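You operate a simulated robot arm through the tools that you are given. There is no shell and no other tool.

You run a simulated robot arm. Do the job below in one go: nothing can be reset, and whatever is moved stays where it is left.

## Task
Switch the tea stove on and fill the steel kettle to MAX.
Fine: from the spout; then spout back in the middle, lid shut.

It is judged by the outcome, as a careful person would: the job done as asked, and still so three seconds after it is handed in. It fails if anything else is knocked over, pushed out of place, dropped, spilled or broken. A push-on lid holds only when it is set on centred and level and pressed home; a screw cap is set on level and turned clockwise until tight.

## Robot
A 7-joint arm with a two-finger parallel gripper, fixed in place. Base frame: the origin is at the foot of the arm, x ahead of it, y to its left, z up; the work surface is at about z = 842. Lengths are in mm, angles in degrees, forces in N, time in s.
With the tool pointing down near the work surface it reaches from about 100 to 640 mm from the base axis. Its first joint turns from -66.0 to 66.0 degrees. Payload 1.57 kg.
The TCP is the grasp point between the finger pads, 30 mm short of the fingertips. In the tool frame z runs along the fingers and y along their closing line. The gripper opens to 80 mm. The fingers are 17 mm wide and 12 mm thick; the gripper's body (40 by 82 mm) begins 80 mm behind the TCP.
Orientation is that of the tool frame in the base frame, as [roll, pitch, yaw] about the fixed x, y, z axes, in that order (R = Rz(yaw) Ry(pitch) Rx(roll)). With the fingers straight down and closing along the base's y, the tool's x points along the base's -x, its y along +y and its z along -z.

## Interface
- The arm moves only by the tool arm_command. Its argument "deltas" is a list of rows, each an object of numbers (a shift or turn left out is 0, a gripper value left out holds the last): "x", "y", "z": the shift along the base's x, y, z in cm; "ax", "ay", "az": the turn, a rotation vector about the base's x, y, z in degrees. In form: [{"x": .., "y": .., "z": .., "ax": .., "ay": .., "az": ..}, ...]. A call has 1 to 20 rows; each row shifts and turns the commanded pose from where the row before left it. "grip" is the gripper command, from -1 (fully open) to 1 (shut), values between in proportion, set as the call begins (left out, the last holds). Each row takes 0.2 s and may step no farther than 50 mm and 8.6 degrees from the row before; otherwise, or with a gripper value out of range, the whole call is refused. A pose out of reach is approached as far as the arm can. The call stops where the force on the tool passes 40 N (or 10 N more than at its start, if that is more) or the arm is blocked; 0.2 s more then pass. The fingers move at their own pace (about 72 mm/s each) and stop on an object; they squeeze with about 42 N. The grip force told is the motor's: it shows also when the fingers shut on nothing. Time passes only in rows, and 0.2 s behind the last, so rows that do not move let the fingers close. The reply holds the time, the measured pose of the TCP, the force on the tool along the base axes, the opening and the grip force, in the units named above and with some noise, with the torque about the TCP (base axes, N m) and any sound that the robot's microphone picked up.
- Cameras (640 x 400 px; columns grow to the right, rows downward): "scene" is fixed at [53.3, 420.3, 1451.9]; the picture's right is [-0.83, -0.56, 0.00], its down [-0.24, 0.36, -0.90] and it looks along [0.51, -0.75, -0.43] (base axes); focal length 314 px, centre (320, 200). "wrist" rides on the gripper at [72, -7, -122] in the tool frame; the picture's right is [0.09, 1.00, 0.00], its down [-0.84, 0.08, -0.54] and it looks along [-0.54, 0.05, 0.84] (tool axes); focal length 238 px, centre (320, 200). There is no depth. A picture from a camera that has moved, and an enlarged one, comes with that camera's place and axes in the base frame and with its lens. The place of the scene camera against the robot may be out by one fixed shift of up to 25 mm in any direction.
- grab_frame(camera): a new picture of that camera. It takes no simulated time.
- zoom(camera, box): a new picture of the part [left, top, right, bottom] of that camera's present view, enlarged. It takes no simulated time.
- sign_off(): hands the job in; it is judged then, once.

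Places have to be worked out from the pictures, the camera data and where the tool is seen. Open the gripper and draw the arm clear of the work before you hand the job in, unless the task says otherwise.

The tools are called after "Call:" as a command line: name --argument value ..., lists and objects as JSON in quotes. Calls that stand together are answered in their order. arm_command: Moves the arm, as the interface text tells. Its arguments: {"type":"object","properties":{"deltas":{"type":"array"},"grip":{"type":"number"}},"required":["deltas"]} The other tools are called the same way: grab_frame (camera) takes a picture; zoom (camera, box) takes an enlarged picture of a part of a camera's view; sign_off () hands the job in.

At the start:

```text
time: 0.0
ee_pos: [316.7, -33.7, 1293.6]
orientation: [180.0, -0.1, 180.0]
wrist_force: [0.0, 0.7, 1.1]
ft_torque: [0.0, -0.01, 0.0]
opening: 79.8
grip_force: 0.1
```

scene: 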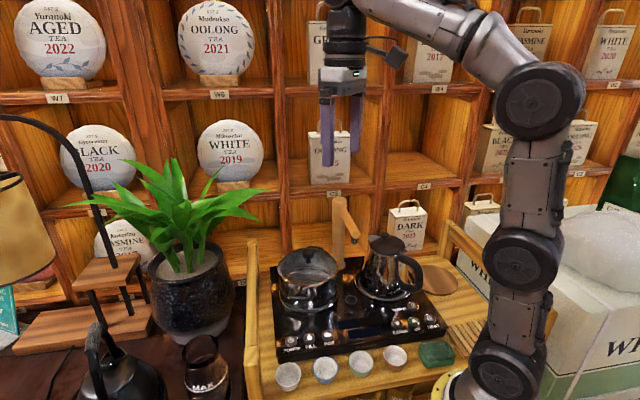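
wrist: 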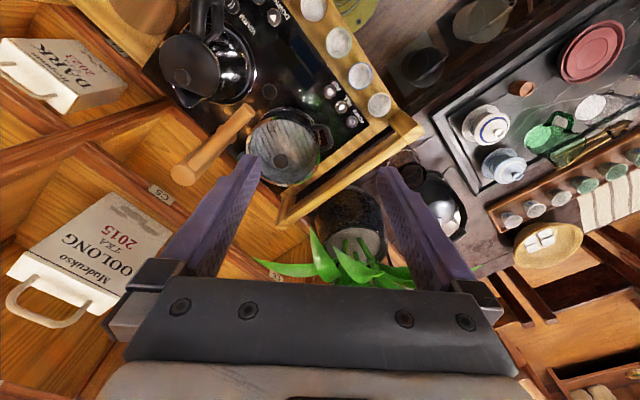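

I'll start by looking closely at the stove in both views.

Call:
zoom --camera "scene" --box '[240, 180, 480, 400]'

Call:
zoom --camera "scene" --box '[260, 290, 460, 370]'

Call:
zoom --camera "wrist" --box '[140, 0, 440, 220]'

Call:
zoom --camera "scene" --box '[340, 220, 440, 310]'

Call:
zoom --camera "scene" --box '[60, 300, 260, 400]'

```text
1.82 times, centred on (360, 290) of scene
camera zoom: at [53.3, 420.3, 1451.9], right [-0.83, -0.56, 0.0], down [-0.24, 0.36, -0.9], along [0.51, -0.75, -0.43], focal length 572 px, centre (247, 36)
```

zoom: 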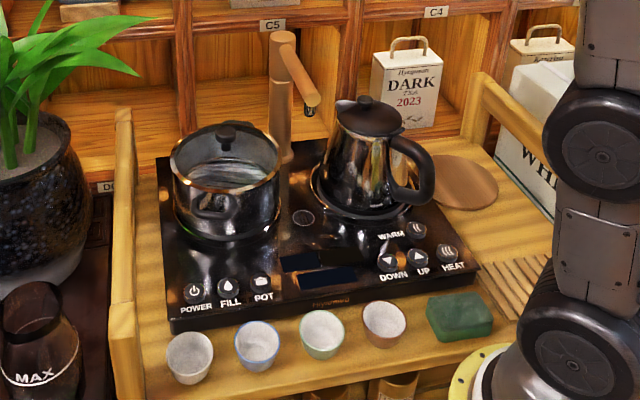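

```text
3.20 times, centred on (360, 330) of scene
camera zoom: at [53.3, 420.3, 1451.9], right [-0.83, -0.56, 0.0], down [-0.24, 0.36, -0.9], along [0.51, -0.75, -0.43], focal length 1006 px, centre (192, -216)
```

zoom: 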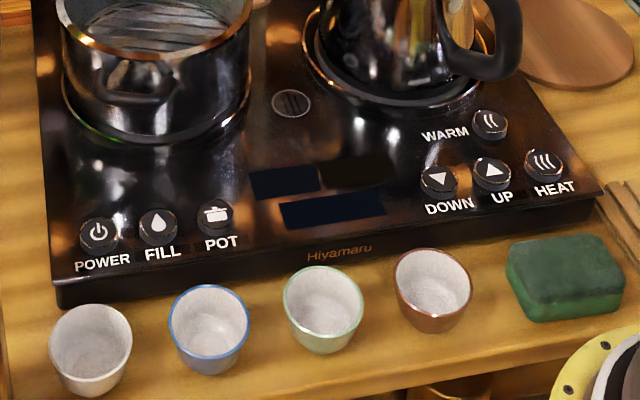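

```text
1.82 times, centred on (290, 110) of wrist
camera zoom: at [243.4, -41.9, 1415.0], right [-0.09, 1.0, 0.0], down [0.84, 0.08, 0.54], along [0.54, 0.05, -0.84], focal length 433 px, centre (374, 364)
```

zoom: 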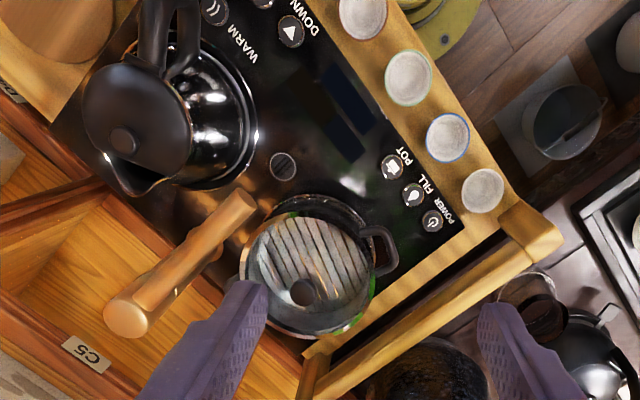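

```text
4.44 times, centred on (390, 265) of scene
camera zoom: at [53.3, 420.3, 1451.9], right [-0.83, -0.56, 0.0], down [-0.24, 0.36, -0.9], along [0.51, -0.75, -0.43], focal length 1398 px, centre (9, -89)
```

zoom: 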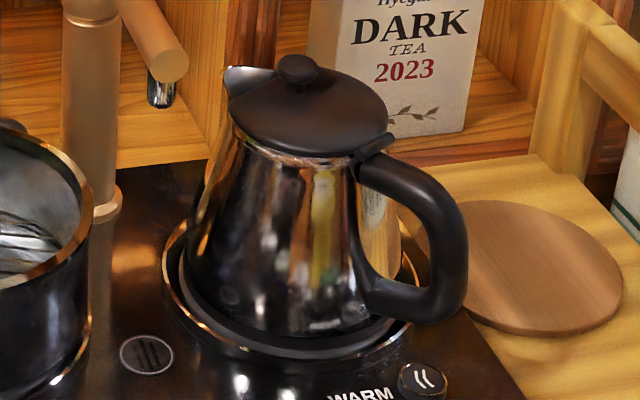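

```text
3.20 times, centred on (160, 350) of scene
camera zoom: at [53.3, 420.3, 1451.9], right [-0.83, -0.56, 0.0], down [-0.24, 0.36, -0.9], along [0.51, -0.75, -0.43], focal length 1006 px, centre (832, -280)
```

zoom: 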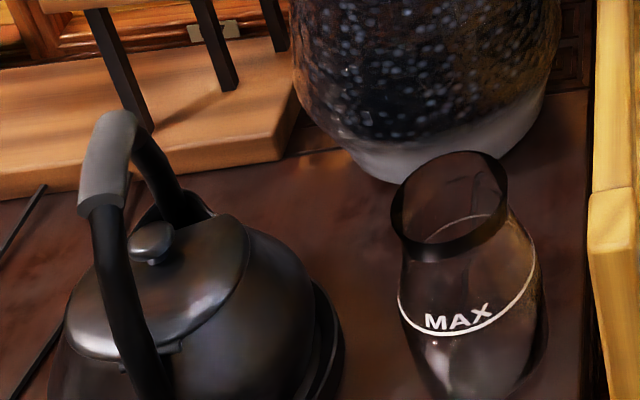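

The steel kettle stands on the right-hand heater, with a hinged-looking lid and a swivel tap behind it. I'll move above the kettle for a better look before touching anything.

Call:
arm_command --deltas '[{"x": -2.2, "y": -4.2, "z": -1.0}, {"x": -2.2, "y": -4.2, "z": -1.0}, {"x": -2.2, "y": -4.2, "z": -1.0}, {"x": -2.2, "y": -4.2, "z": -1.0}, {}]'

Call:
grab_frame --camera "wrist"

Call:
grab_frame --camera "scene"

```text
time: 1.2
ee_pos: [226.7, -202.7, 1252.3]
orientation: [-180.0, 0.1, 180.0]
wrist_force: [-0.1, 0.2, -0.1]
ft_torque: [0.01, -0.04, 0.03]
opening: 80.0
grip_force: 0.1
```

```text
taken
camera wrist: at [155.0, -211.1, 1374.3], right [-0.09, 1.0, 0.0], down [0.84, 0.08, 0.54], along [0.54, 0.05, -0.84], focal length 238 px, centre (320, 200)
```

wrist: 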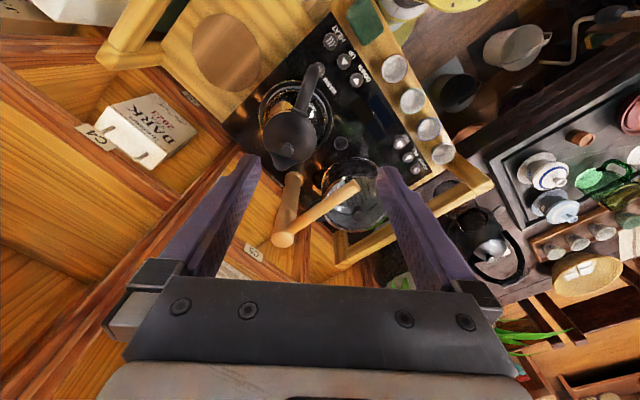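

```text
taken
```

scene: 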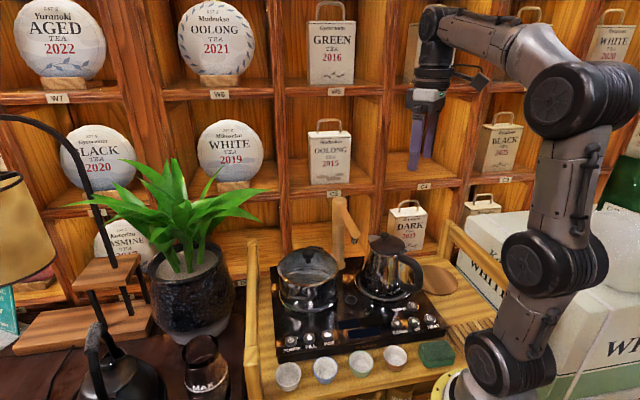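

Call:
zoom --camera "wrist" --box '[210, 0, 470, 260]'

Call:
zoom --camera "wrist" --box '[240, 50, 400, 170]'

```text
1.54 times, centred on (340, 130) of wrist
camera zoom: at [155.0, -211.1, 1374.3], right [-0.09, 1.0, 0.0], down [0.84, 0.08, 0.54], along [0.54, 0.05, -0.84], focal length 367 px, centre (289, 308)
```

zoom: 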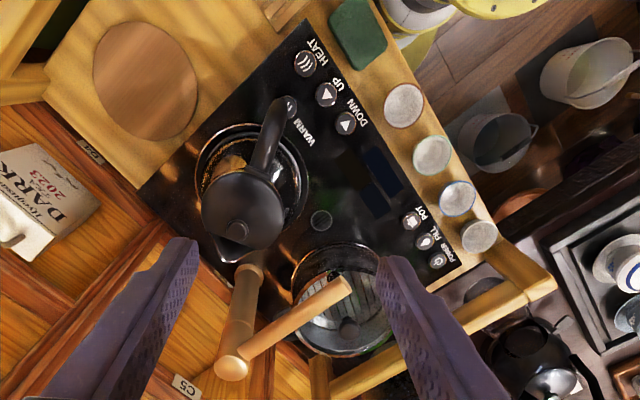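

```text
3.33 times, centred on (320, 110) of wrist
camera zoom: at [155.0, -211.1, 1374.3], right [-0.09, 1.0, 0.0], down [0.84, 0.08, 0.54], along [0.54, 0.05, -0.84], focal length 794 px, centre (320, 500)
```

zoom: 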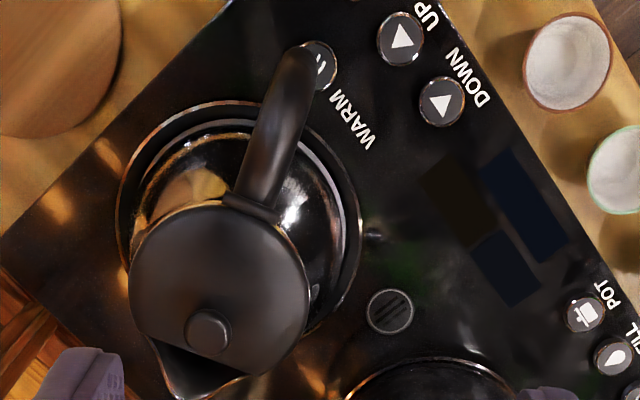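

Triangulating the two wrist views, I put the lid knob near (302,-253,1002), the tap column near (440,-250) with its tip near (329,-139,1060), and the POWER/FILL buttons near (381,45)/(353,17) at z≈850. I'll shut the gripper and go above the buttons for an accurate look.

Call:
arm_command --deltas '[{"x": 1.72, "y": 3.96}, {"x": 1.72, "y": 3.96}, {"x": 1.72, "y": 3.96}, {"x": 1.72, "y": 3.96}, {"x": 1.72, "y": 3.96}, {"x": 1.72, "y": 3.96}, {"z": -4.8}, {"z": -4.8}, {"z": -4.8}, {"z": -4.8}, {}]' --grip 1

Call:
grab_frame --camera "wrist"

Call:
grab_frame --camera "scene"

```text
time: 3.6
ee_pos: [332.6, 36.0, 1062.8]
orientation: [-180.0, 0.1, -180.0]
wrist_force: [0.2, 0.4, -0.6]
ft_torque: [0.0, 0.01, -0.01]
opening: 0.1
grip_force: 21.3
```

```text
taken
camera wrist: at [259.5, 28.0, 1183.6], right [-0.09, 1.0, 0.0], down [0.84, 0.08, 0.54], along [0.54, 0.05, -0.84], focal length 238 px, centre (320, 200)
```

wrist: 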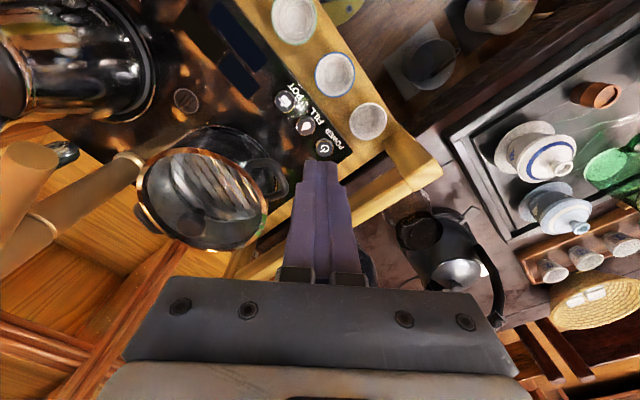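

```text
taken
```

scene: 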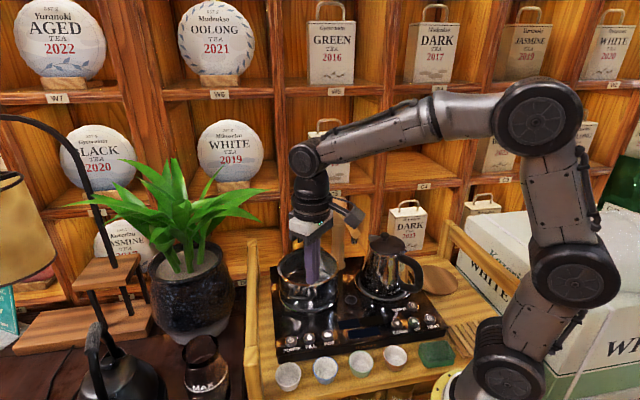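

Call:
zoom --camera "wrist" --box '[250, 70, 370, 170]'

```text
4.00 times, centred on (310, 120) of wrist
camera zoom: at [259.5, 28.0, 1183.6], right [-0.09, 1.0, 0.0], down [0.84, 0.08, 0.54], along [0.54, 0.05, -0.84], focal length 953 px, centre (360, 520)
```

zoom: 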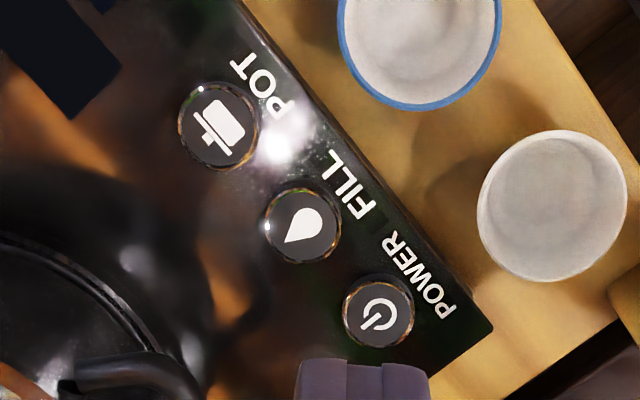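

POWER works out to (382,45.5) and FILL to (353,16.3), both topping out near z≈853. I'll go over POWER and descend to just above it.

Call:
arm_command --deltas '[{"x": 4.9, "y": 0.95}, {"z": -4.5}, {"z": -4.5}, {"z": -4.5}, {"z": -2.3}, {}]'

Call:
zoom --camera "wrist" --box '[240, 100, 400, 220]'

Call:
zoom --camera "scene" --box '[260, 290, 380, 370]'

```text
time: 5.0
ee_pos: [379.8, 45.2, 902.1]
orientation: [180.0, 0.0, 179.9]
wrist_force: [0.0, 0.3, 0.1]
ft_torque: [0.01, -0.01, -0.02]
opening: 0.0
grip_force: 20.8
```

```text
3.33 times, centred on (320, 160) of wrist
camera zoom: at [308.1, 37.1, 1024.0], right [-0.09, 1.0, 0.0], down [0.84, 0.08, 0.54], along [0.54, 0.05, -0.84], focal length 794 px, centre (320, 333)
```

zoom: 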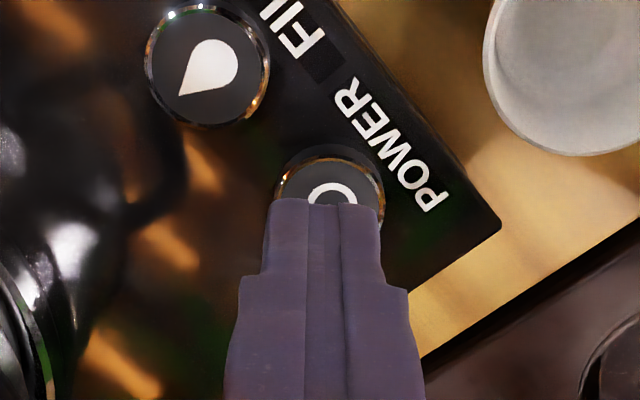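

```text
5.00 times, centred on (320, 330) of scene
camera zoom: at [53.3, 420.3, 1451.9], right [-0.83, -0.56, 0.0], down [-0.24, 0.36, -0.9], along [0.51, -0.75, -0.43], focal length 1573 px, centre (320, -450)
```

zoom: 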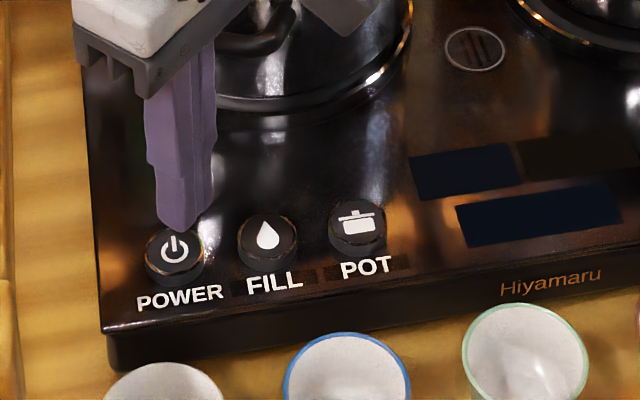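

The tip is right above POWER, about 20 mm clear. I'll press down in small steps until I feel it or hear it.

Call:
arm_command --deltas '[{"x": 0.1, "z": -0.5}, {"z": -0.4}, {"z": -0.3}, {"z": -0.2}, {"z": -0.2}, {"z": -0.2}]'

Call:
zoom --camera "scene" --box '[260, 290, 380, 370]'

```text
time: 6.4
ee_pos: [381.0, 45.0, 884.7]
orientation: [180.0, 0.0, -180.0]
wrist_force: [-0.1, -0.4, 0.7]
ft_torque: [0.01, 0.01, -0.01]
opening: 0.0
grip_force: 21.0
```

```text
5.00 times, centred on (320, 330) of scene
camera zoom: at [53.3, 420.3, 1451.9], right [-0.83, -0.56, 0.0], down [-0.24, 0.36, -0.9], along [0.51, -0.75, -0.43], focal length 1573 px, centre (320, -450)
```

zoom: 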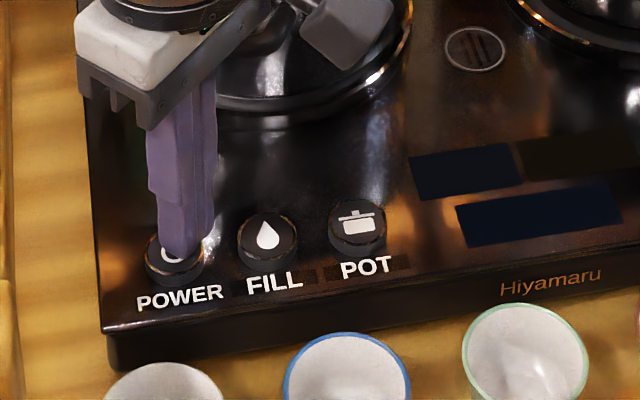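

No contact yet, with the tip at z≈855. I'll continue in 1–2 mm steps.

Call:
arm_command --deltas '[{"z": -0.15}, {"z": -0.15}, {"z": -0.15}, {"z": -0.15}]'

Call:
zoom --camera "scene" --box '[260, 290, 380, 370]'

```text
time: 7.4
ee_pos: [380.1, 44.8, 879.5]
orientation: [180.0, 0.0, 180.0]
wrist_force: [-0.1, -0.3, 0.1]
ft_torque: [0.0, 0.0, -0.02]
opening: 0.1
grip_force: 21.4
```

```text
5.00 times, centred on (320, 330) of scene
camera zoom: at [53.3, 420.3, 1451.9], right [-0.83, -0.56, 0.0], down [-0.24, 0.36, -0.9], along [0.51, -0.75, -0.43], focal length 1573 px, centre (320, -450)
```

zoom: 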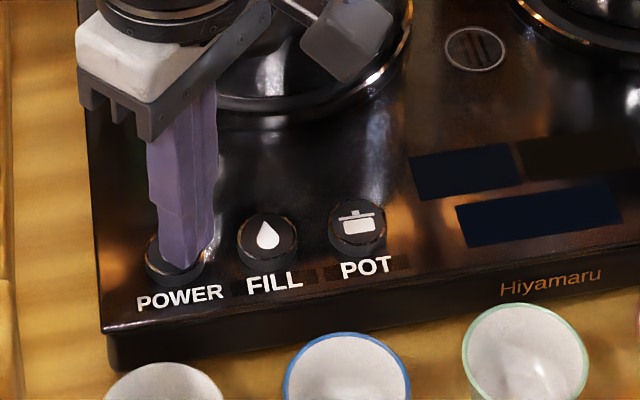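

Call:
arm_command --deltas '[{"z": -0.15}, {"z": -0.15}, {"z": -0.15}]'

Call:
zoom --camera "scene" --box '[260, 290, 380, 370]'

```text
time: 8.2
ee_pos: [380.6, 45.7, 874.7]
orientation: [-179.9, 0.1, -180.0]
wrist_force: [-3.0, -0.5, 6.3]
ft_torque: [-0.01, 0.01, 0.03]
opening: 0.0
grip_force: 21.7
heard: click
```

```text
5.00 times, centred on (320, 330) of scene
camera zoom: at [53.2, 420.3, 1451.9], right [-0.83, -0.56, 0.0], down [-0.24, 0.36, -0.9], along [0.51, -0.75, -0.43], focal length 1573 px, centre (320, -450)
```

zoom: 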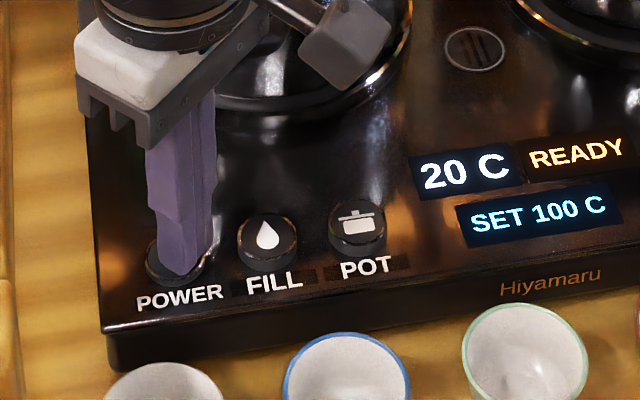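

The click came and the display now reads READY / 20 C / SET 100 C, so the stove is on; the trigger point is TCP z≈875. Next I lift clear and go above the kettle lid knob, turning the fingers so they straddle it along the hinge axis.

Call:
arm_command --deltas '[{"z": 4.65}, {"z": 4.65}, {"z": 4.65}, {"z": 4.65}, {"z": 4.65}, {"z": 4.65}, {"z": 4.65}, {"x": -1.13, "y": -4.27, "az": -2.24}, {"x": -1.13, "y": -4.27, "az": -2.24}, {"x": -1.13, "y": -4.27, "az": -2.24}, {"x": -1.13, "y": -4.27, "az": -2.24}, {"x": -1.13, "y": -4.27, "az": -2.24}, {"x": -1.13, "y": -4.27, "az": -2.24}, {"x": -1.13, "y": -4.27, "az": -2.24}, {}]'

Call:
arm_command --deltas '[{"z": -2.5}, {"z": -2.5}, {}]' --grip -0.2

Call:
grab_frame --camera "wrist"

Call:
zoom --camera "wrist" --box '[240, 80, 400, 180]'

Call:
zoom --camera "scene" --box '[330, 200, 450, 310]'

```text
time: 11.4
ee_pos: [302.5, -255.5, 1200.9]
orientation: [179.9, 0.1, 164.4]
wrist_force: [0.2, 0.2, -0.4]
ft_torque: [0.02, -0.01, 0.02]
opening: 0.0
grip_force: 21.0
```

```text
time: 12.2
ee_pos: [302.1, -255.6, 1149.6]
orientation: [-180.0, 0.2, 164.4]
wrist_force: [-0.5, 0.1, -0.5]
ft_torque: [0.01, 0.02, 0.04]
opening: 47.9
grip_force: 0.0
```

```text
taken
camera wrist: at [231.2, -244.1, 1270.8], right [0.18, 0.98, 0.0], down [0.83, -0.15, 0.54], along [0.53, -0.1, -0.84], focal length 238 px, centre (320, 200)
```

wrist: 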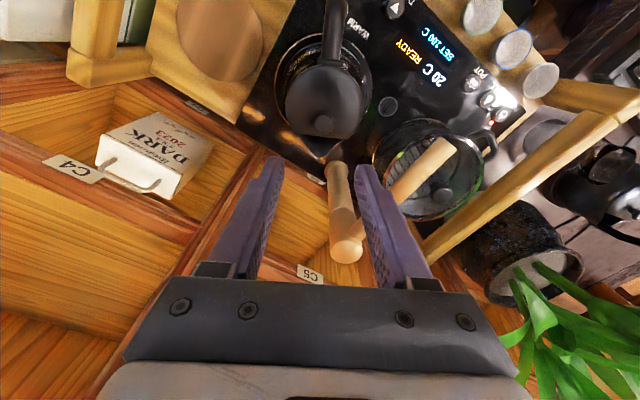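

```text
4.00 times, centred on (320, 130) of wrist
camera zoom: at [231.2, -244.1, 1270.8], right [0.18, 0.98, 0.0], down [0.83, -0.15, 0.54], along [0.53, -0.1, -0.84], focal length 953 px, centre (320, 480)
```

zoom: 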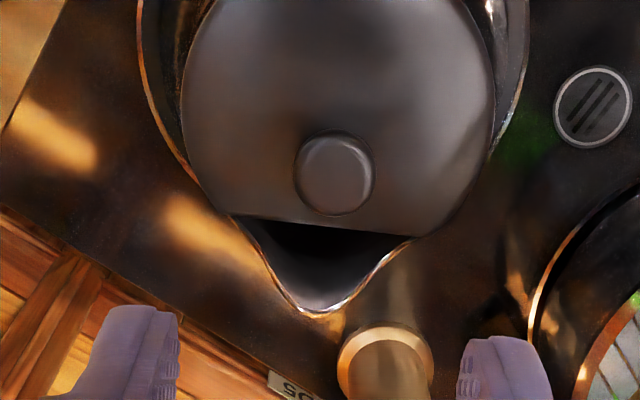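

```text
3.64 times, centred on (390, 255) of scene
camera zoom: at [53.3, 420.3, 1451.9], right [-0.83, -0.56, 0.0], down [-0.24, 0.36, -0.9], along [0.51, -0.75, -0.43], focal length 1144 px, centre (66, 0)
```

zoom: 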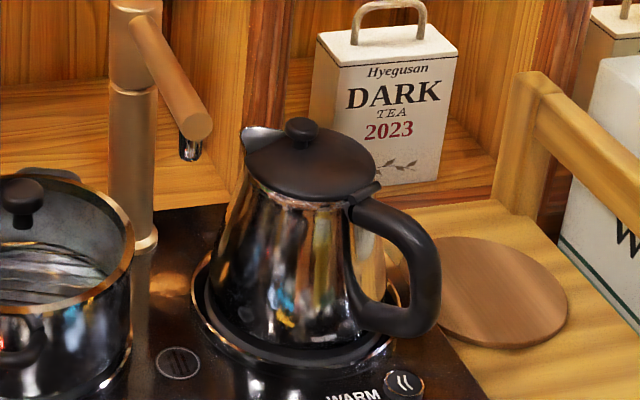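

The knob centre checks out at (302,-254), top z≈1002, cap about 22 mm wide. I'll lower so the fingertips straddle it with the tips a little above the lid, then look.

Call:
arm_command --deltas '[{"y": 0.15, "z": -4.0}, {"z": -4.0}, {"z": -3.0}, {"z": -0.8}, {}]'

Call:
zoom --camera "wrist" --box '[240, 110, 400, 210]'

Call:
zoom --camera "scene" --box '[330, 200, 450, 310]'

```text
time: 13.4
ee_pos: [302.2, -254.0, 1031.5]
orientation: [-180.0, 0.0, 164.3]
wrist_force: [0.2, 0.1, 0.9]
ft_torque: [-0.01, 0.0, 0.01]
opening: 48.0
grip_force: 0.1
```

```text
4.00 times, centred on (320, 160) of wrist
camera zoom: at [230.2, -241.7, 1153.5], right [0.18, 0.98, 0.0], down [0.83, -0.15, 0.54], along [0.53, -0.1, -0.84], focal length 953 px, centre (320, 360)
```

zoom: 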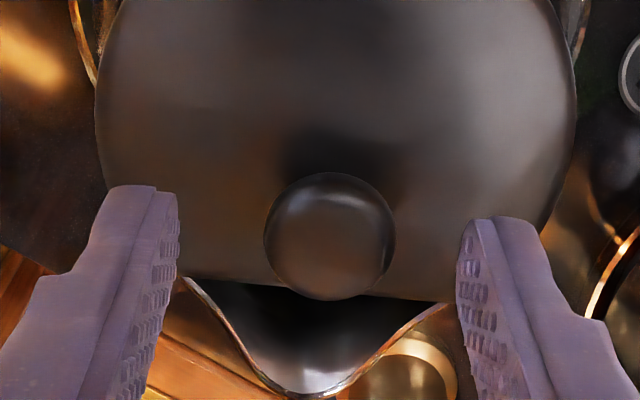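

```text
3.64 times, centred on (390, 255) of scene
camera zoom: at [53.3, 420.3, 1451.9], right [-0.83, -0.56, 0.0], down [-0.24, 0.36, -0.9], along [0.51, -0.75, -0.43], focal length 1144 px, centre (66, 0)
```

zoom: 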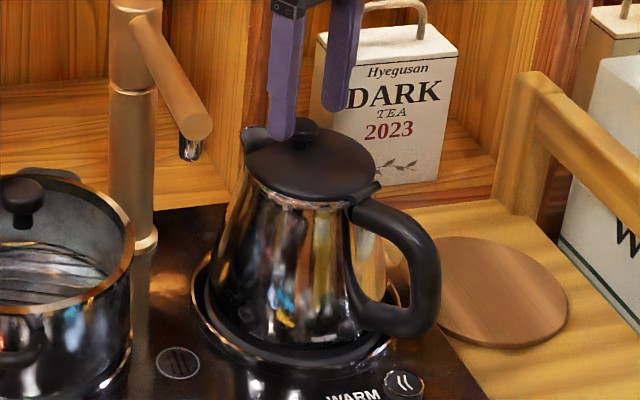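

The fingers line up with the lid's front edge; the knob is about 2 mm to the right of the mid-line. I'll correct that, go down another 10 mm, and grip it.

Call:
arm_command --deltas '[{"x": 0.05, "y": 0.2, "z": -0.4}, {"z": -0.4}, {"z": -0.25}, {}]'

Call:
arm_command --deltas '[{}, {}, {}]' --grip 0.9

Call:
zoom --camera "wrist" --box '[240, 110, 400, 210]'

Call:
zoom --camera "scene" --box '[330, 200, 450, 310]'

```text
time: 14.4
ee_pos: [302.0, -250.8, 1021.1]
orientation: [-180.0, 0.0, 164.3]
wrist_force: [-0.1, -0.3, 0.2]
ft_torque: [-0.06, -0.01, 0.01]
opening: 48.0
grip_force: 0.0
```

```text
time: 15.2
ee_pos: [301.5, -250.5, 1023.0]
orientation: [-180.0, 0.1, 164.3]
wrist_force: [0.6, -3.6, -0.4]
ft_torque: [-0.22, 0.01, 0.03]
opening: 22.7
grip_force: 35.3
```

```text
4.00 times, centred on (320, 160) of wrist
camera zoom: at [231.0, -238.7, 1143.2], right [0.18, 0.98, 0.0], down [0.83, -0.15, 0.54], along [0.53, -0.1, -0.84], focal length 953 px, centre (320, 360)
```

zoom: 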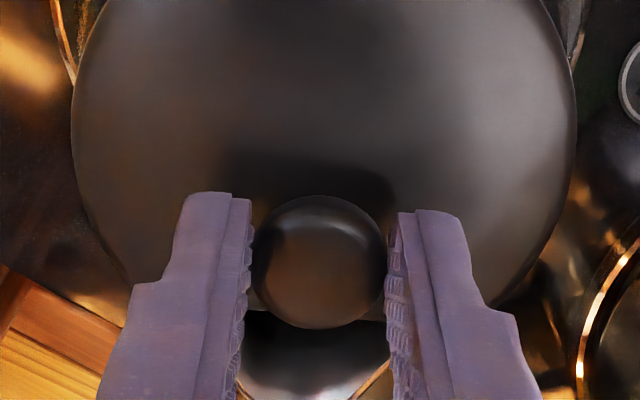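

```text
3.64 times, centred on (390, 255) of scene
camera zoom: at [53.3, 420.2, 1452.0], right [-0.83, -0.56, 0.0], down [-0.24, 0.36, -0.9], along [0.51, -0.75, -0.43], focal length 1144 px, centre (66, 0)
```

zoom: 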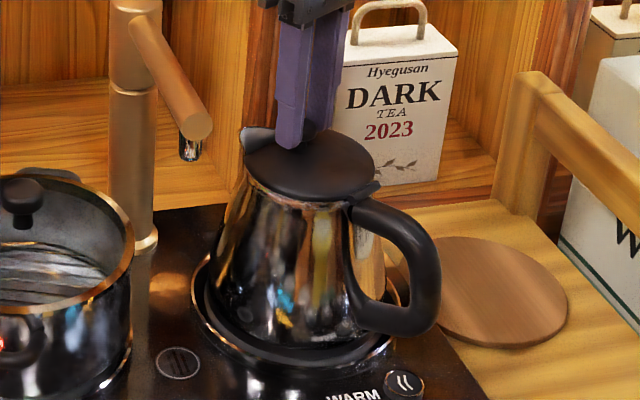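

The grip is on the knob at 22.7 mm. I'll start lifting on a small arc about the hinge, which I place at ≈(243,-236,977) on the handle side, and check the forces.

Call:
arm_command --deltas '[{"x": -0.19, "y": 0.0, "z": 0.525}, {"x": -0.23, "y": 0.065, "z": 0.5}, {"x": -0.27, "y": 0.077, "z": 0.48}]'

Call:
zoom --camera "scene" --box '[330, 200, 450, 310]'

Call:
zoom --camera "wrist" --box '[240, 90, 400, 210]'

```text
time: 16.0
ee_pos: [295.6, -249.3, 1037.5]
orientation: [180.0, 0.1, 164.2]
wrist_force: [0.1, -0.6, 0.2]
ft_torque: [0.03, -0.02, 0.01]
opening: 24.9
grip_force: 0.1
```

```text
3.64 times, centred on (390, 255) of scene
camera zoom: at [53.3, 420.3, 1451.9], right [-0.83, -0.56, 0.0], down [-0.24, 0.36, -0.9], along [0.51, -0.75, -0.43], focal length 1144 px, centre (66, 0)
```

zoom: 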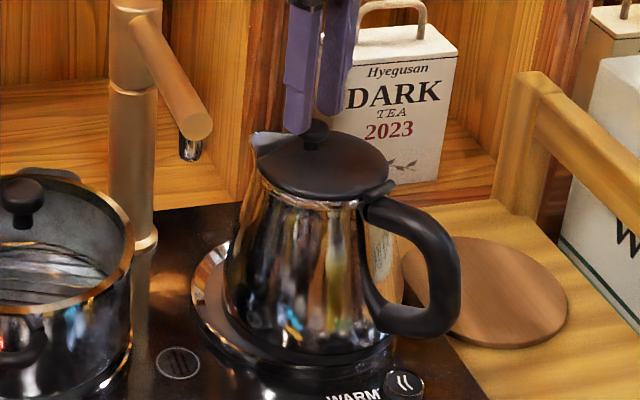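

```text
3.33 times, centred on (320, 150) of wrist
camera zoom: at [224.4, -237.1, 1158.7], right [0.18, 0.98, 0.0], down [0.83, -0.15, 0.54], along [0.53, -0.1, -0.84], focal length 794 px, centre (320, 367)
```

zoom: 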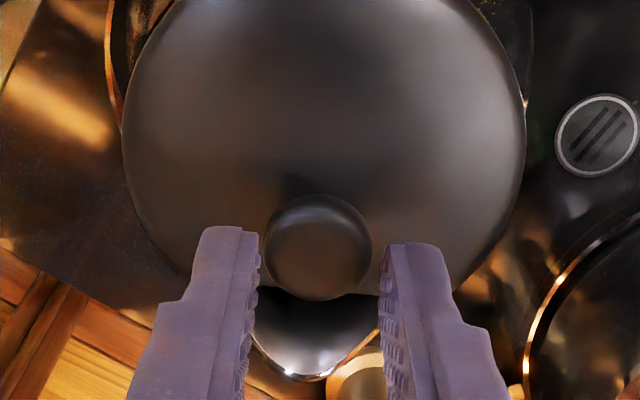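

The kettle seems to have shifted with the lift and the grip force has gone, so I'm stopping to look before doing anything else.

Call:
zoom --camera "scene" --box '[355, 220, 435, 310]'

Call:
grab_frame --camera "wrist"

Call:
arm_command --deltas '[{}]'

Call:
zoom --camera "scene" --box '[330, 200, 450, 310]'

```text
4.44 times, centred on (395, 265) of scene
camera zoom: at [53.3, 420.3, 1451.9], right [-0.83, -0.56, 0.0], down [-0.24, 0.36, -0.9], along [0.51, -0.75, -0.43], focal length 1398 px, centre (-13, -89)
```

zoom: 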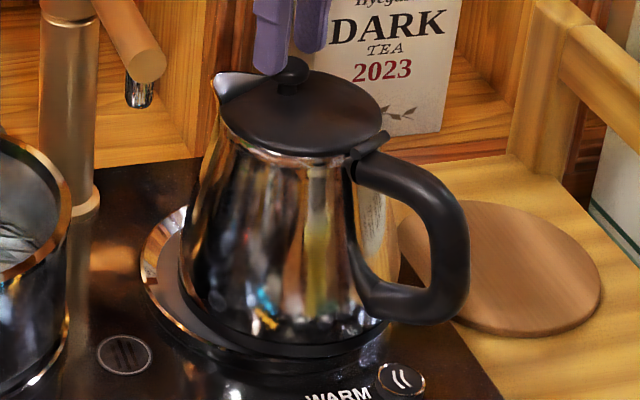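

```text
taken
camera wrist: at [224.4, -237.1, 1158.7], right [0.18, 0.98, 0.0], down [0.83, -0.15, 0.54], along [0.53, -0.1, -0.84], focal length 238 px, centre (320, 200)
```

wrist: 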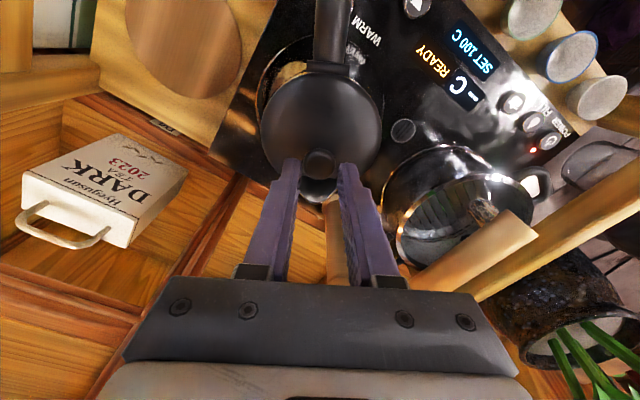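

```text
time: 16.4
ee_pos: [295.9, -248.2, 1036.7]
orientation: [179.9, 0.0, 164.3]
wrist_force: [-0.8, -0.2, 0.0]
ft_torque: [0.04, -0.01, 0.02]
opening: 4.0
grip_force: 0.1
```

```text
3.64 times, centred on (390, 255) of scene
camera zoom: at [53.3, 420.3, 1451.9], right [-0.83, -0.56, 0.0], down [-0.24, 0.36, -0.9], along [0.51, -0.75, -0.43], focal length 1144 px, centre (66, 0)
```

zoom: 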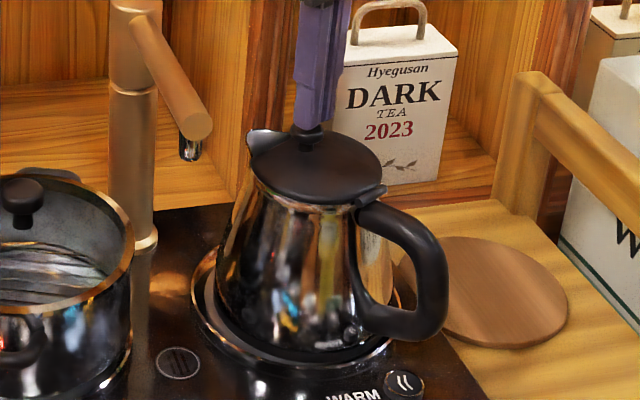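

Lifting the knob picked the whole kettle up slightly and it slid back down, so the lid is latched. I'll back away upward and inspect where the kettle sits, and the tab at the top of the handle, which may be a thumb release.

Call:
arm_command --deltas '[{"z": 3.0}, {"x": -1.0, "z": 3.5}, {"x": -2.0, "z": 3.0}, {}]'

Call:
grab_frame --camera "wrist"

Call:
zoom --camera "wrist" --box '[230, 0, 430, 140]'

Call:
zoom --camera "scene" --box '[355, 220, 435, 310]'

Call:
zoom --camera "scene" --box '[380, 235, 420, 260]'

Call:
zoom --camera "scene" --box '[320, 300, 440, 360]'

```text
time: 17.4
ee_pos: [263.4, -248.8, 1134.3]
orientation: [180.0, -0.1, 164.3]
wrist_force: [0.1, 0.2, -1.3]
ft_torque: [0.0, 0.0, -0.01]
opening: 3.9
grip_force: 0.1
```

```text
taken
camera wrist: at [192.9, -237.3, 1254.8], right [0.18, 0.98, 0.0], down [0.83, -0.15, 0.54], along [0.53, -0.1, -0.84], focal length 238 px, centre (320, 200)
```

wrist: 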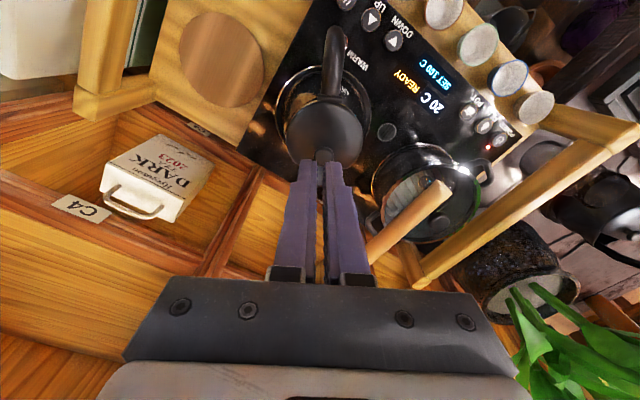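

```text
2.86 times, centred on (330, 70) of wrist
camera zoom: at [192.9, -237.3, 1254.8], right [0.18, 0.98, 0.0], down [0.83, -0.15, 0.54], along [0.53, -0.1, -0.84], focal length 681 px, centre (291, 571)
```

zoom: 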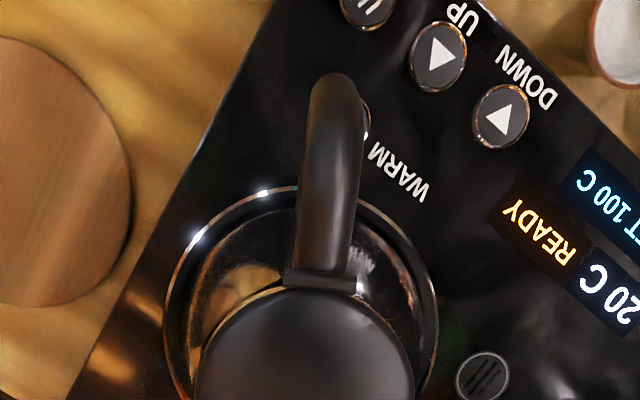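

```text
4.44 times, centred on (395, 265) of scene
camera zoom: at [53.3, 420.3, 1451.9], right [-0.83, -0.56, 0.0], down [-0.24, 0.36, -0.9], along [0.51, -0.75, -0.43], focal length 1398 px, centre (-13, -89)
```

zoom: 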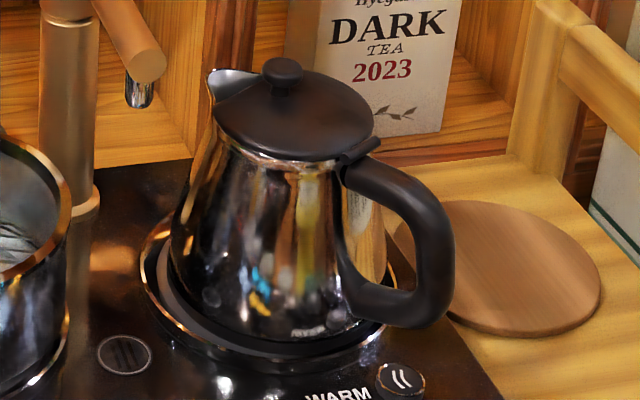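

```text
16.00 times, centred on (400, 248) of scene
camera zoom: at [53.3, 420.3, 1451.9], right [-0.83, -0.56, 0.0], down [-0.24, 0.36, -0.9], along [0.51, -0.75, -0.43], focal length 5032 px, centre (-960, -560)
```

zoom: 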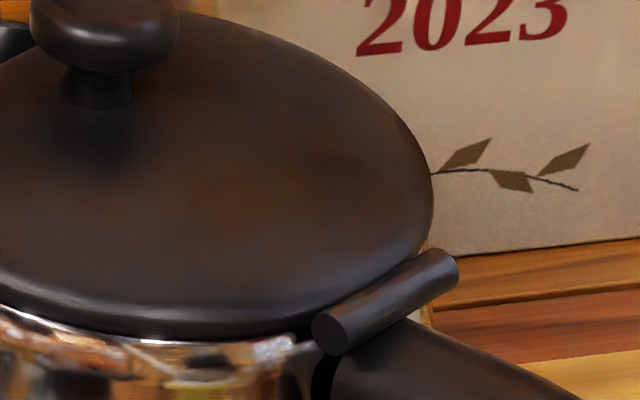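

```text
5.33 times, centred on (380, 330) of scene
camera zoom: at [53.3, 420.3, 1451.9], right [-0.83, -0.56, 0.0], down [-0.24, 0.36, -0.9], along [0.51, -0.75, -0.43], focal length 1678 px, centre (0, -493)
```

zoom: 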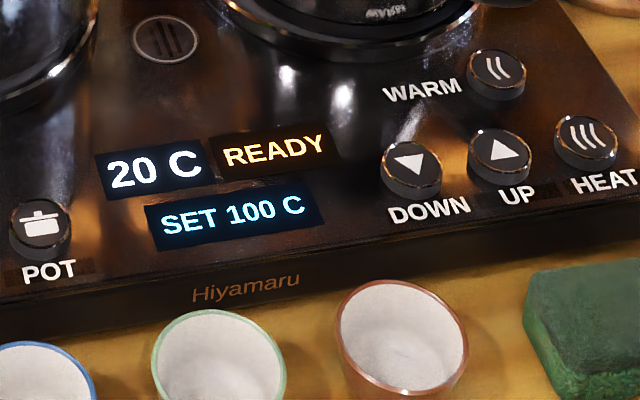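

The kettle is seated back on its plate (20 C / READY), only about 3–4 mm from where it was. There is a hinge barrel at the handle, so my level squeeze probably kept the lid from rotating. I'll re-grip the knob and this time turn the gripper along with the lid about the hinge at ≈(240.5,-235.5,977).

Call:
arm_command --deltas '[{"x": 1.7, "y": -0.1}, {"x": 1.78, "y": -0.2, "z": -3.5}, {"z": -4.0}, {}]' --grip -0.2

Call:
zoom --camera "wrist" --box '[240, 90, 400, 210]'

```text
time: 18.4
ee_pos: [299.9, -252.8, 1055.9]
orientation: [-179.9, -0.1, 164.4]
wrist_force: [-0.1, -0.7, -0.7]
ft_torque: [-0.01, -0.02, 0.0]
opening: 48.1
grip_force: 0.1
```

```text
3.33 times, centred on (320, 150) of wrist
camera zoom: at [227.7, -241.0, 1178.4], right [0.18, 0.98, 0.0], down [0.83, -0.15, 0.54], along [0.53, -0.1, -0.84], focal length 794 px, centre (320, 367)
```

zoom: 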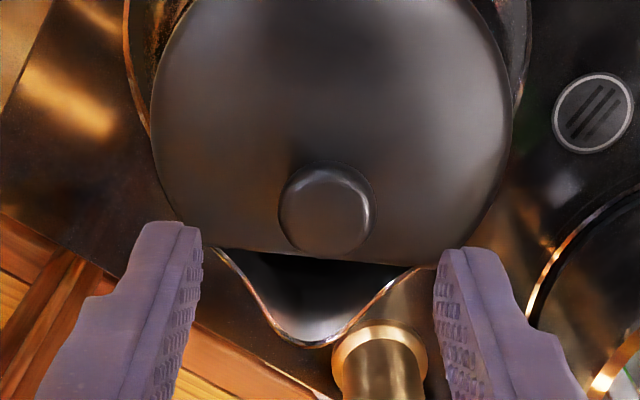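

The knob is now at about (296,-252.5). I'll go down over it and grip again.

Call:
arm_command --deltas '[{"x": -0.35, "y": 0.03, "z": -1.2}, {"z": -1.2}, {"z": -1.15}, {}]'

Call:
zoom --camera "wrist" --box '[240, 90, 400, 210]'

```text
time: 19.4
ee_pos: [296.7, -251.0, 1020.6]
orientation: [180.0, 0.0, 164.2]
wrist_force: [0.4, 0.0, -0.7]
ft_torque: [0.02, -0.03, -0.04]
opening: 48.3
grip_force: 0.1
```

```text
3.33 times, centred on (320, 150) of wrist
camera zoom: at [225.4, -240.3, 1142.5], right [0.18, 0.98, 0.0], down [0.83, -0.15, 0.54], along [0.53, -0.1, -0.84], focal length 794 px, centre (320, 367)
```

zoom: 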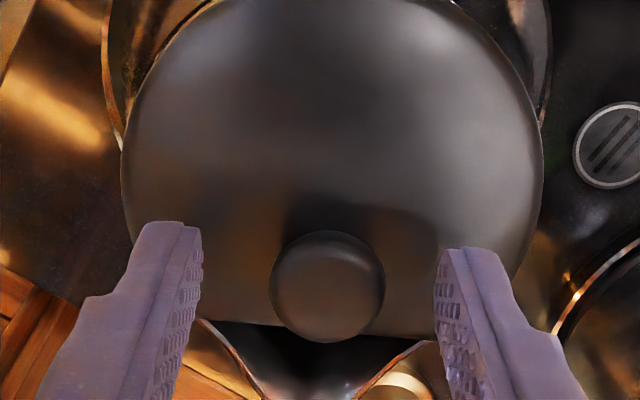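

Call:
arm_command --deltas '[{"y": 0.08}, {}, {}, {}]' --grip 0.9

Call:
arm_command --deltas '[{"x": -0.19, "y": 0.053, "z": 0.26, "ax": -0.68, "ay": -2.41}, {"x": -0.2, "y": 0.057, "z": 0.245, "ax": -0.68, "ay": -2.41}]'

Call:
zoom --camera "scene" --box '[340, 220, 440, 310]'

Call:
zoom --camera "wrist" --box '[240, 90, 400, 210]'

```text
time: 20.4
ee_pos: [297.9, -250.6, 1022.0]
orientation: [-180.0, 0.2, 164.2]
wrist_force: [2.3, 0.5, 0.4]
ft_torque: [0.0, -0.17, -0.01]
opening: 22.8
grip_force: 35.5
```

```text
time: 21.0
ee_pos: [292.8, -249.4, 1025.9]
orientation: [180.0, 4.9, 164.3]
wrist_force: [1.3, 0.7, 0.0]
ft_torque: [-0.07, -0.06, -0.01]
opening: 22.6
grip_force: 35.7
```

```text
4.44 times, centred on (390, 265) of scene
camera zoom: at [53.3, 420.4, 1451.9], right [-0.83, -0.56, 0.0], down [-0.24, 0.36, -0.9], along [0.51, -0.75, -0.43], focal length 1398 px, centre (9, -89)
```

zoom: 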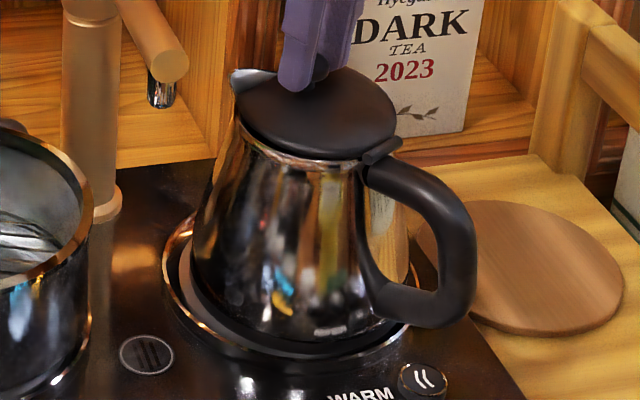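

```text
3.33 times, centred on (320, 150) of wrist
camera zoom: at [211.6, -235.2, 1140.6], right [0.18, 0.98, -0.01], down [0.78, -0.14, 0.61], along [0.6, -0.12, -0.79], focal length 794 px, centre (320, 367)
```

zoom: 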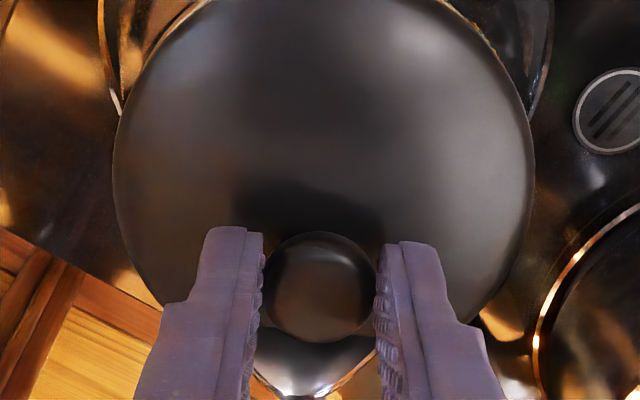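

Forces are tiny and the lid looks to be turning with the gripper. Continuing the arc another 10°.

Call:
arm_command --deltas '[{"x": -0.21, "y": 0.06, "z": 0.24, "ax": -0.68, "ay": -2.41}, {"x": -0.22, "y": 0.062, "z": 0.23, "ax": -0.68, "ay": -2.41}, {"x": -0.23, "y": 0.064, "z": 0.22, "ax": -0.68, "ay": -2.41}, {"x": -0.24, "y": 0.067, "z": 0.21, "ax": -0.68, "ay": -2.41}]'

Call:
zoom --camera "scene" --box '[340, 220, 440, 310]'

Call:
zoom --camera "wrist" --box '[240, 90, 400, 210]'

```text
time: 22.0
ee_pos: [284.1, -246.9, 1037.0]
orientation: [179.9, 15.0, 164.3]
wrist_force: [-0.2, 1.0, 0.6]
ft_torque: [-0.03, -0.19, 0.0]
opening: 22.8
grip_force: 35.1
```

```text
4.44 times, centred on (390, 265) of scene
camera zoom: at [53.4, 420.3, 1451.9], right [-0.83, -0.56, 0.0], down [-0.24, 0.36, -0.9], along [0.51, -0.75, -0.43], focal length 1398 px, centre (9, -89)
```

zoom: 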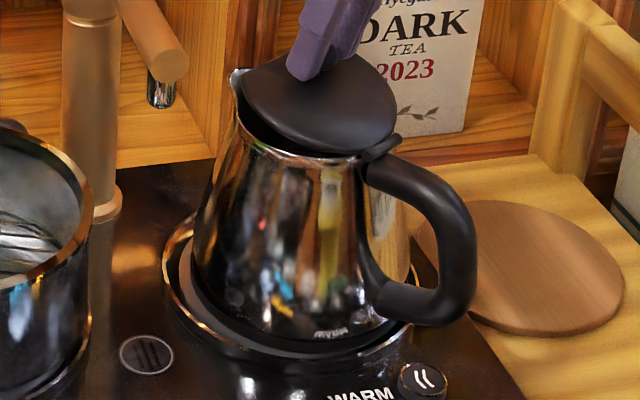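

```text
3.33 times, centred on (320, 150) of wrist
camera zoom: at [184.5, -227.5, 1134.3], right [0.18, 0.98, -0.02], down [0.66, -0.11, 0.74], along [0.72, -0.15, -0.67], focal length 794 px, centre (320, 367)
```

zoom: 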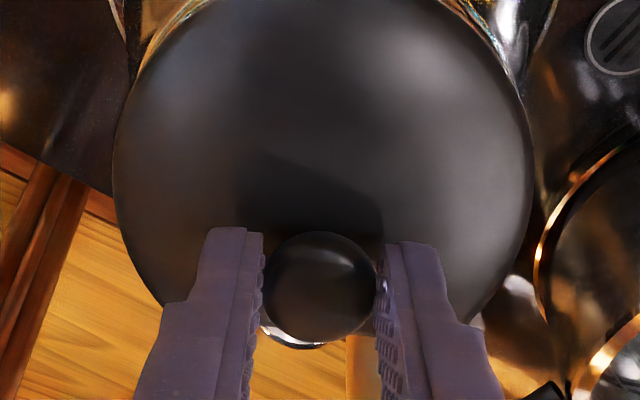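

The lid is swinging open about its hinge and the kettle is staying still. Continuing to 35°.

Call:
arm_command --deltas '[{"x": -0.25, "y": 0.07, "z": 0.2, "ax": -0.68, "ay": -2.41}, {"x": -0.255, "y": 0.072, "z": 0.185, "ax": -0.68, "ay": -2.41}, {"x": -0.265, "y": 0.074, "z": 0.175, "ax": -0.68, "ay": -2.41}, {"x": -0.27, "y": 0.076, "z": 0.16, "ax": -0.68, "ay": -2.41}, {"x": -0.28, "y": 0.078, "z": 0.15, "ax": -0.68, "ay": -2.41}, {"x": -0.28, "y": 0.08, "z": 0.14, "ax": -0.68, "ay": -2.41}, {"x": -0.29, "y": 0.081, "z": 0.125, "ax": -0.68, "ay": -2.41}, {"x": -0.29, "y": 0.082, "z": 0.11, "ax": -0.68, "ay": -2.41}]'

Call:
zoom --camera "scene" --box '[320, 170, 480, 310]'

Call:
grab_frame --camera "wrist"

```text
time: 23.8
ee_pos: [264.1, -241.3, 1047.1]
orientation: [-180.0, 35.0, 164.3]
wrist_force: [-0.8, 0.7, -3.8]
ft_torque: [0.06, 0.01, 0.08]
opening: 22.6
grip_force: 35.4
```

```text
2.86 times, centred on (400, 240) of scene
camera zoom: at [53.3, 420.3, 1451.9], right [-0.83, -0.56, 0.0], down [-0.24, 0.36, -0.9], along [0.51, -0.75, -0.43], focal length 899 px, centre (91, 86)
```

zoom: 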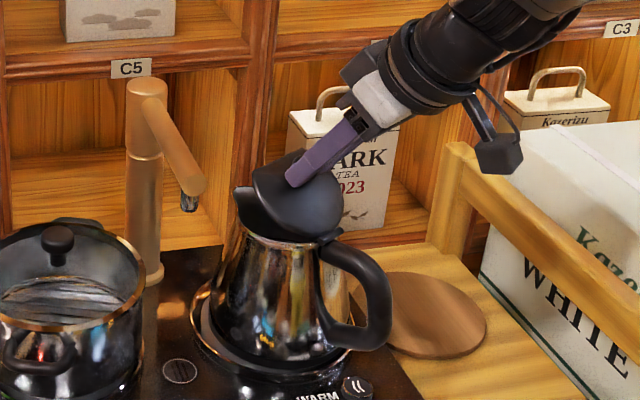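

```text
taken
camera wrist: at [136.1, -213.6, 1105.6], right [0.2, 0.98, -0.05], down [0.38, -0.03, 0.92], along [0.9, -0.2, -0.38], focal length 238 px, centre (320, 200)
```

wrist: 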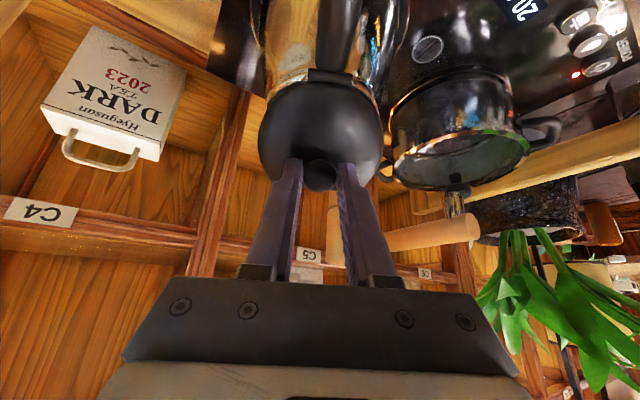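

Still tracking the lid well, with low forces. I'll go on towards 60° with the force in view.

Call:
arm_command --deltas '[{"x": -0.3, "y": 0.084, "z": 0.06, "ax": -0.68, "ay": -2.41}, {"x": -0.3, "y": 0.084, "z": 0.07, "ax": -0.68, "ay": -2.41}, {"x": -0.305, "y": 0.086, "z": 0.07, "ax": -0.68, "ay": -2.41}, {"x": -0.305, "y": 0.086, "z": 0.06, "ax": -0.68, "ay": -2.41}, {"x": -0.31, "y": 0.087, "z": 0.04, "ax": -0.68, "ay": -2.41}, {"x": -0.31, "y": 0.087, "z": 0.03, "ax": -0.68, "ay": -2.41}]'

Call:
zoom --camera "scene" --box '[320, 170, 480, 310]'

Call:
grab_frame --camera "scene"

```text
time: 25.2
ee_pos: [255.0, -230.5, 1051.0]
orientation: [-179.8, 50.1, 164.2]
wrist_force: [-0.8, -0.1, -3.0]
ft_torque: [-0.04, 0.1, 0.0]
opening: 22.6
grip_force: 35.5
out of reach, approached as far as the arm can: row 5, 6
```

```text
2.86 times, centred on (400, 240) of scene
camera zoom: at [53.3, 420.3, 1451.9], right [-0.83, -0.56, 0.0], down [-0.24, 0.36, -0.9], along [0.51, -0.75, -0.43], focal length 899 px, centre (91, 86)
```

zoom: 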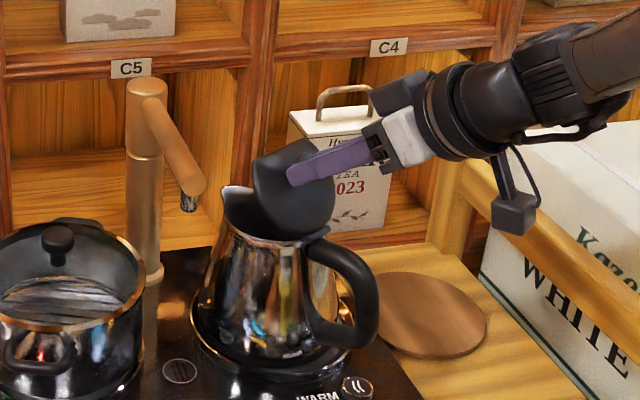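

```text
taken
```

scene: 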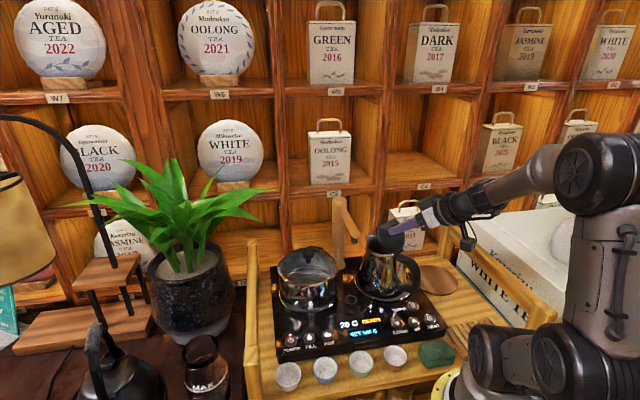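

At about 50° the arm hit its reach limit and the tool drifted (+x,+y), dragging the kettle a little. I'll step back two rows to 45°, which should pull the kettle back, then reassess.

Call:
arm_command --deltas '[{"x": 0.31, "y": -0.087, "z": -0.03, "ax": 0.68, "ay": 2.41}, {"x": 0.31, "y": -0.087, "z": -0.04, "ax": 0.68, "ay": 2.41}, {}]'

Call:
zoom --camera "scene" --box '[320, 170, 480, 310]'

```text
time: 26.0
ee_pos: [260.6, -232.0, 1050.2]
orientation: [-179.8, 45.1, 164.4]
wrist_force: [-3.2, 0.5, 0.9]
ft_torque: [0.06, 0.3, 0.06]
opening: 23.0
grip_force: 35.2
```

```text
2.86 times, centred on (400, 240) of scene
camera zoom: at [53.2, 420.3, 1451.9], right [-0.83, -0.56, 0.0], down [-0.24, 0.36, -0.9], along [0.51, -0.75, -0.43], focal length 899 px, centre (91, 86)
```

zoom: 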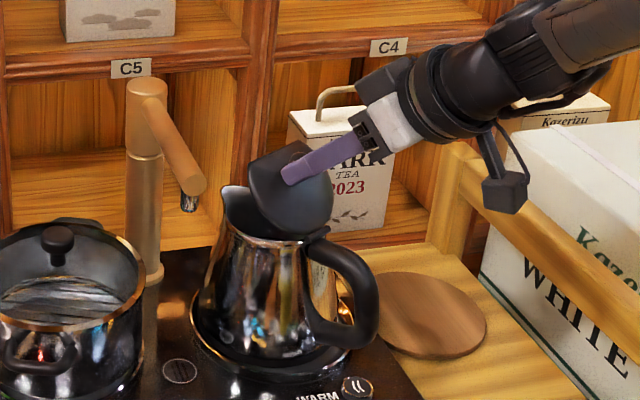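

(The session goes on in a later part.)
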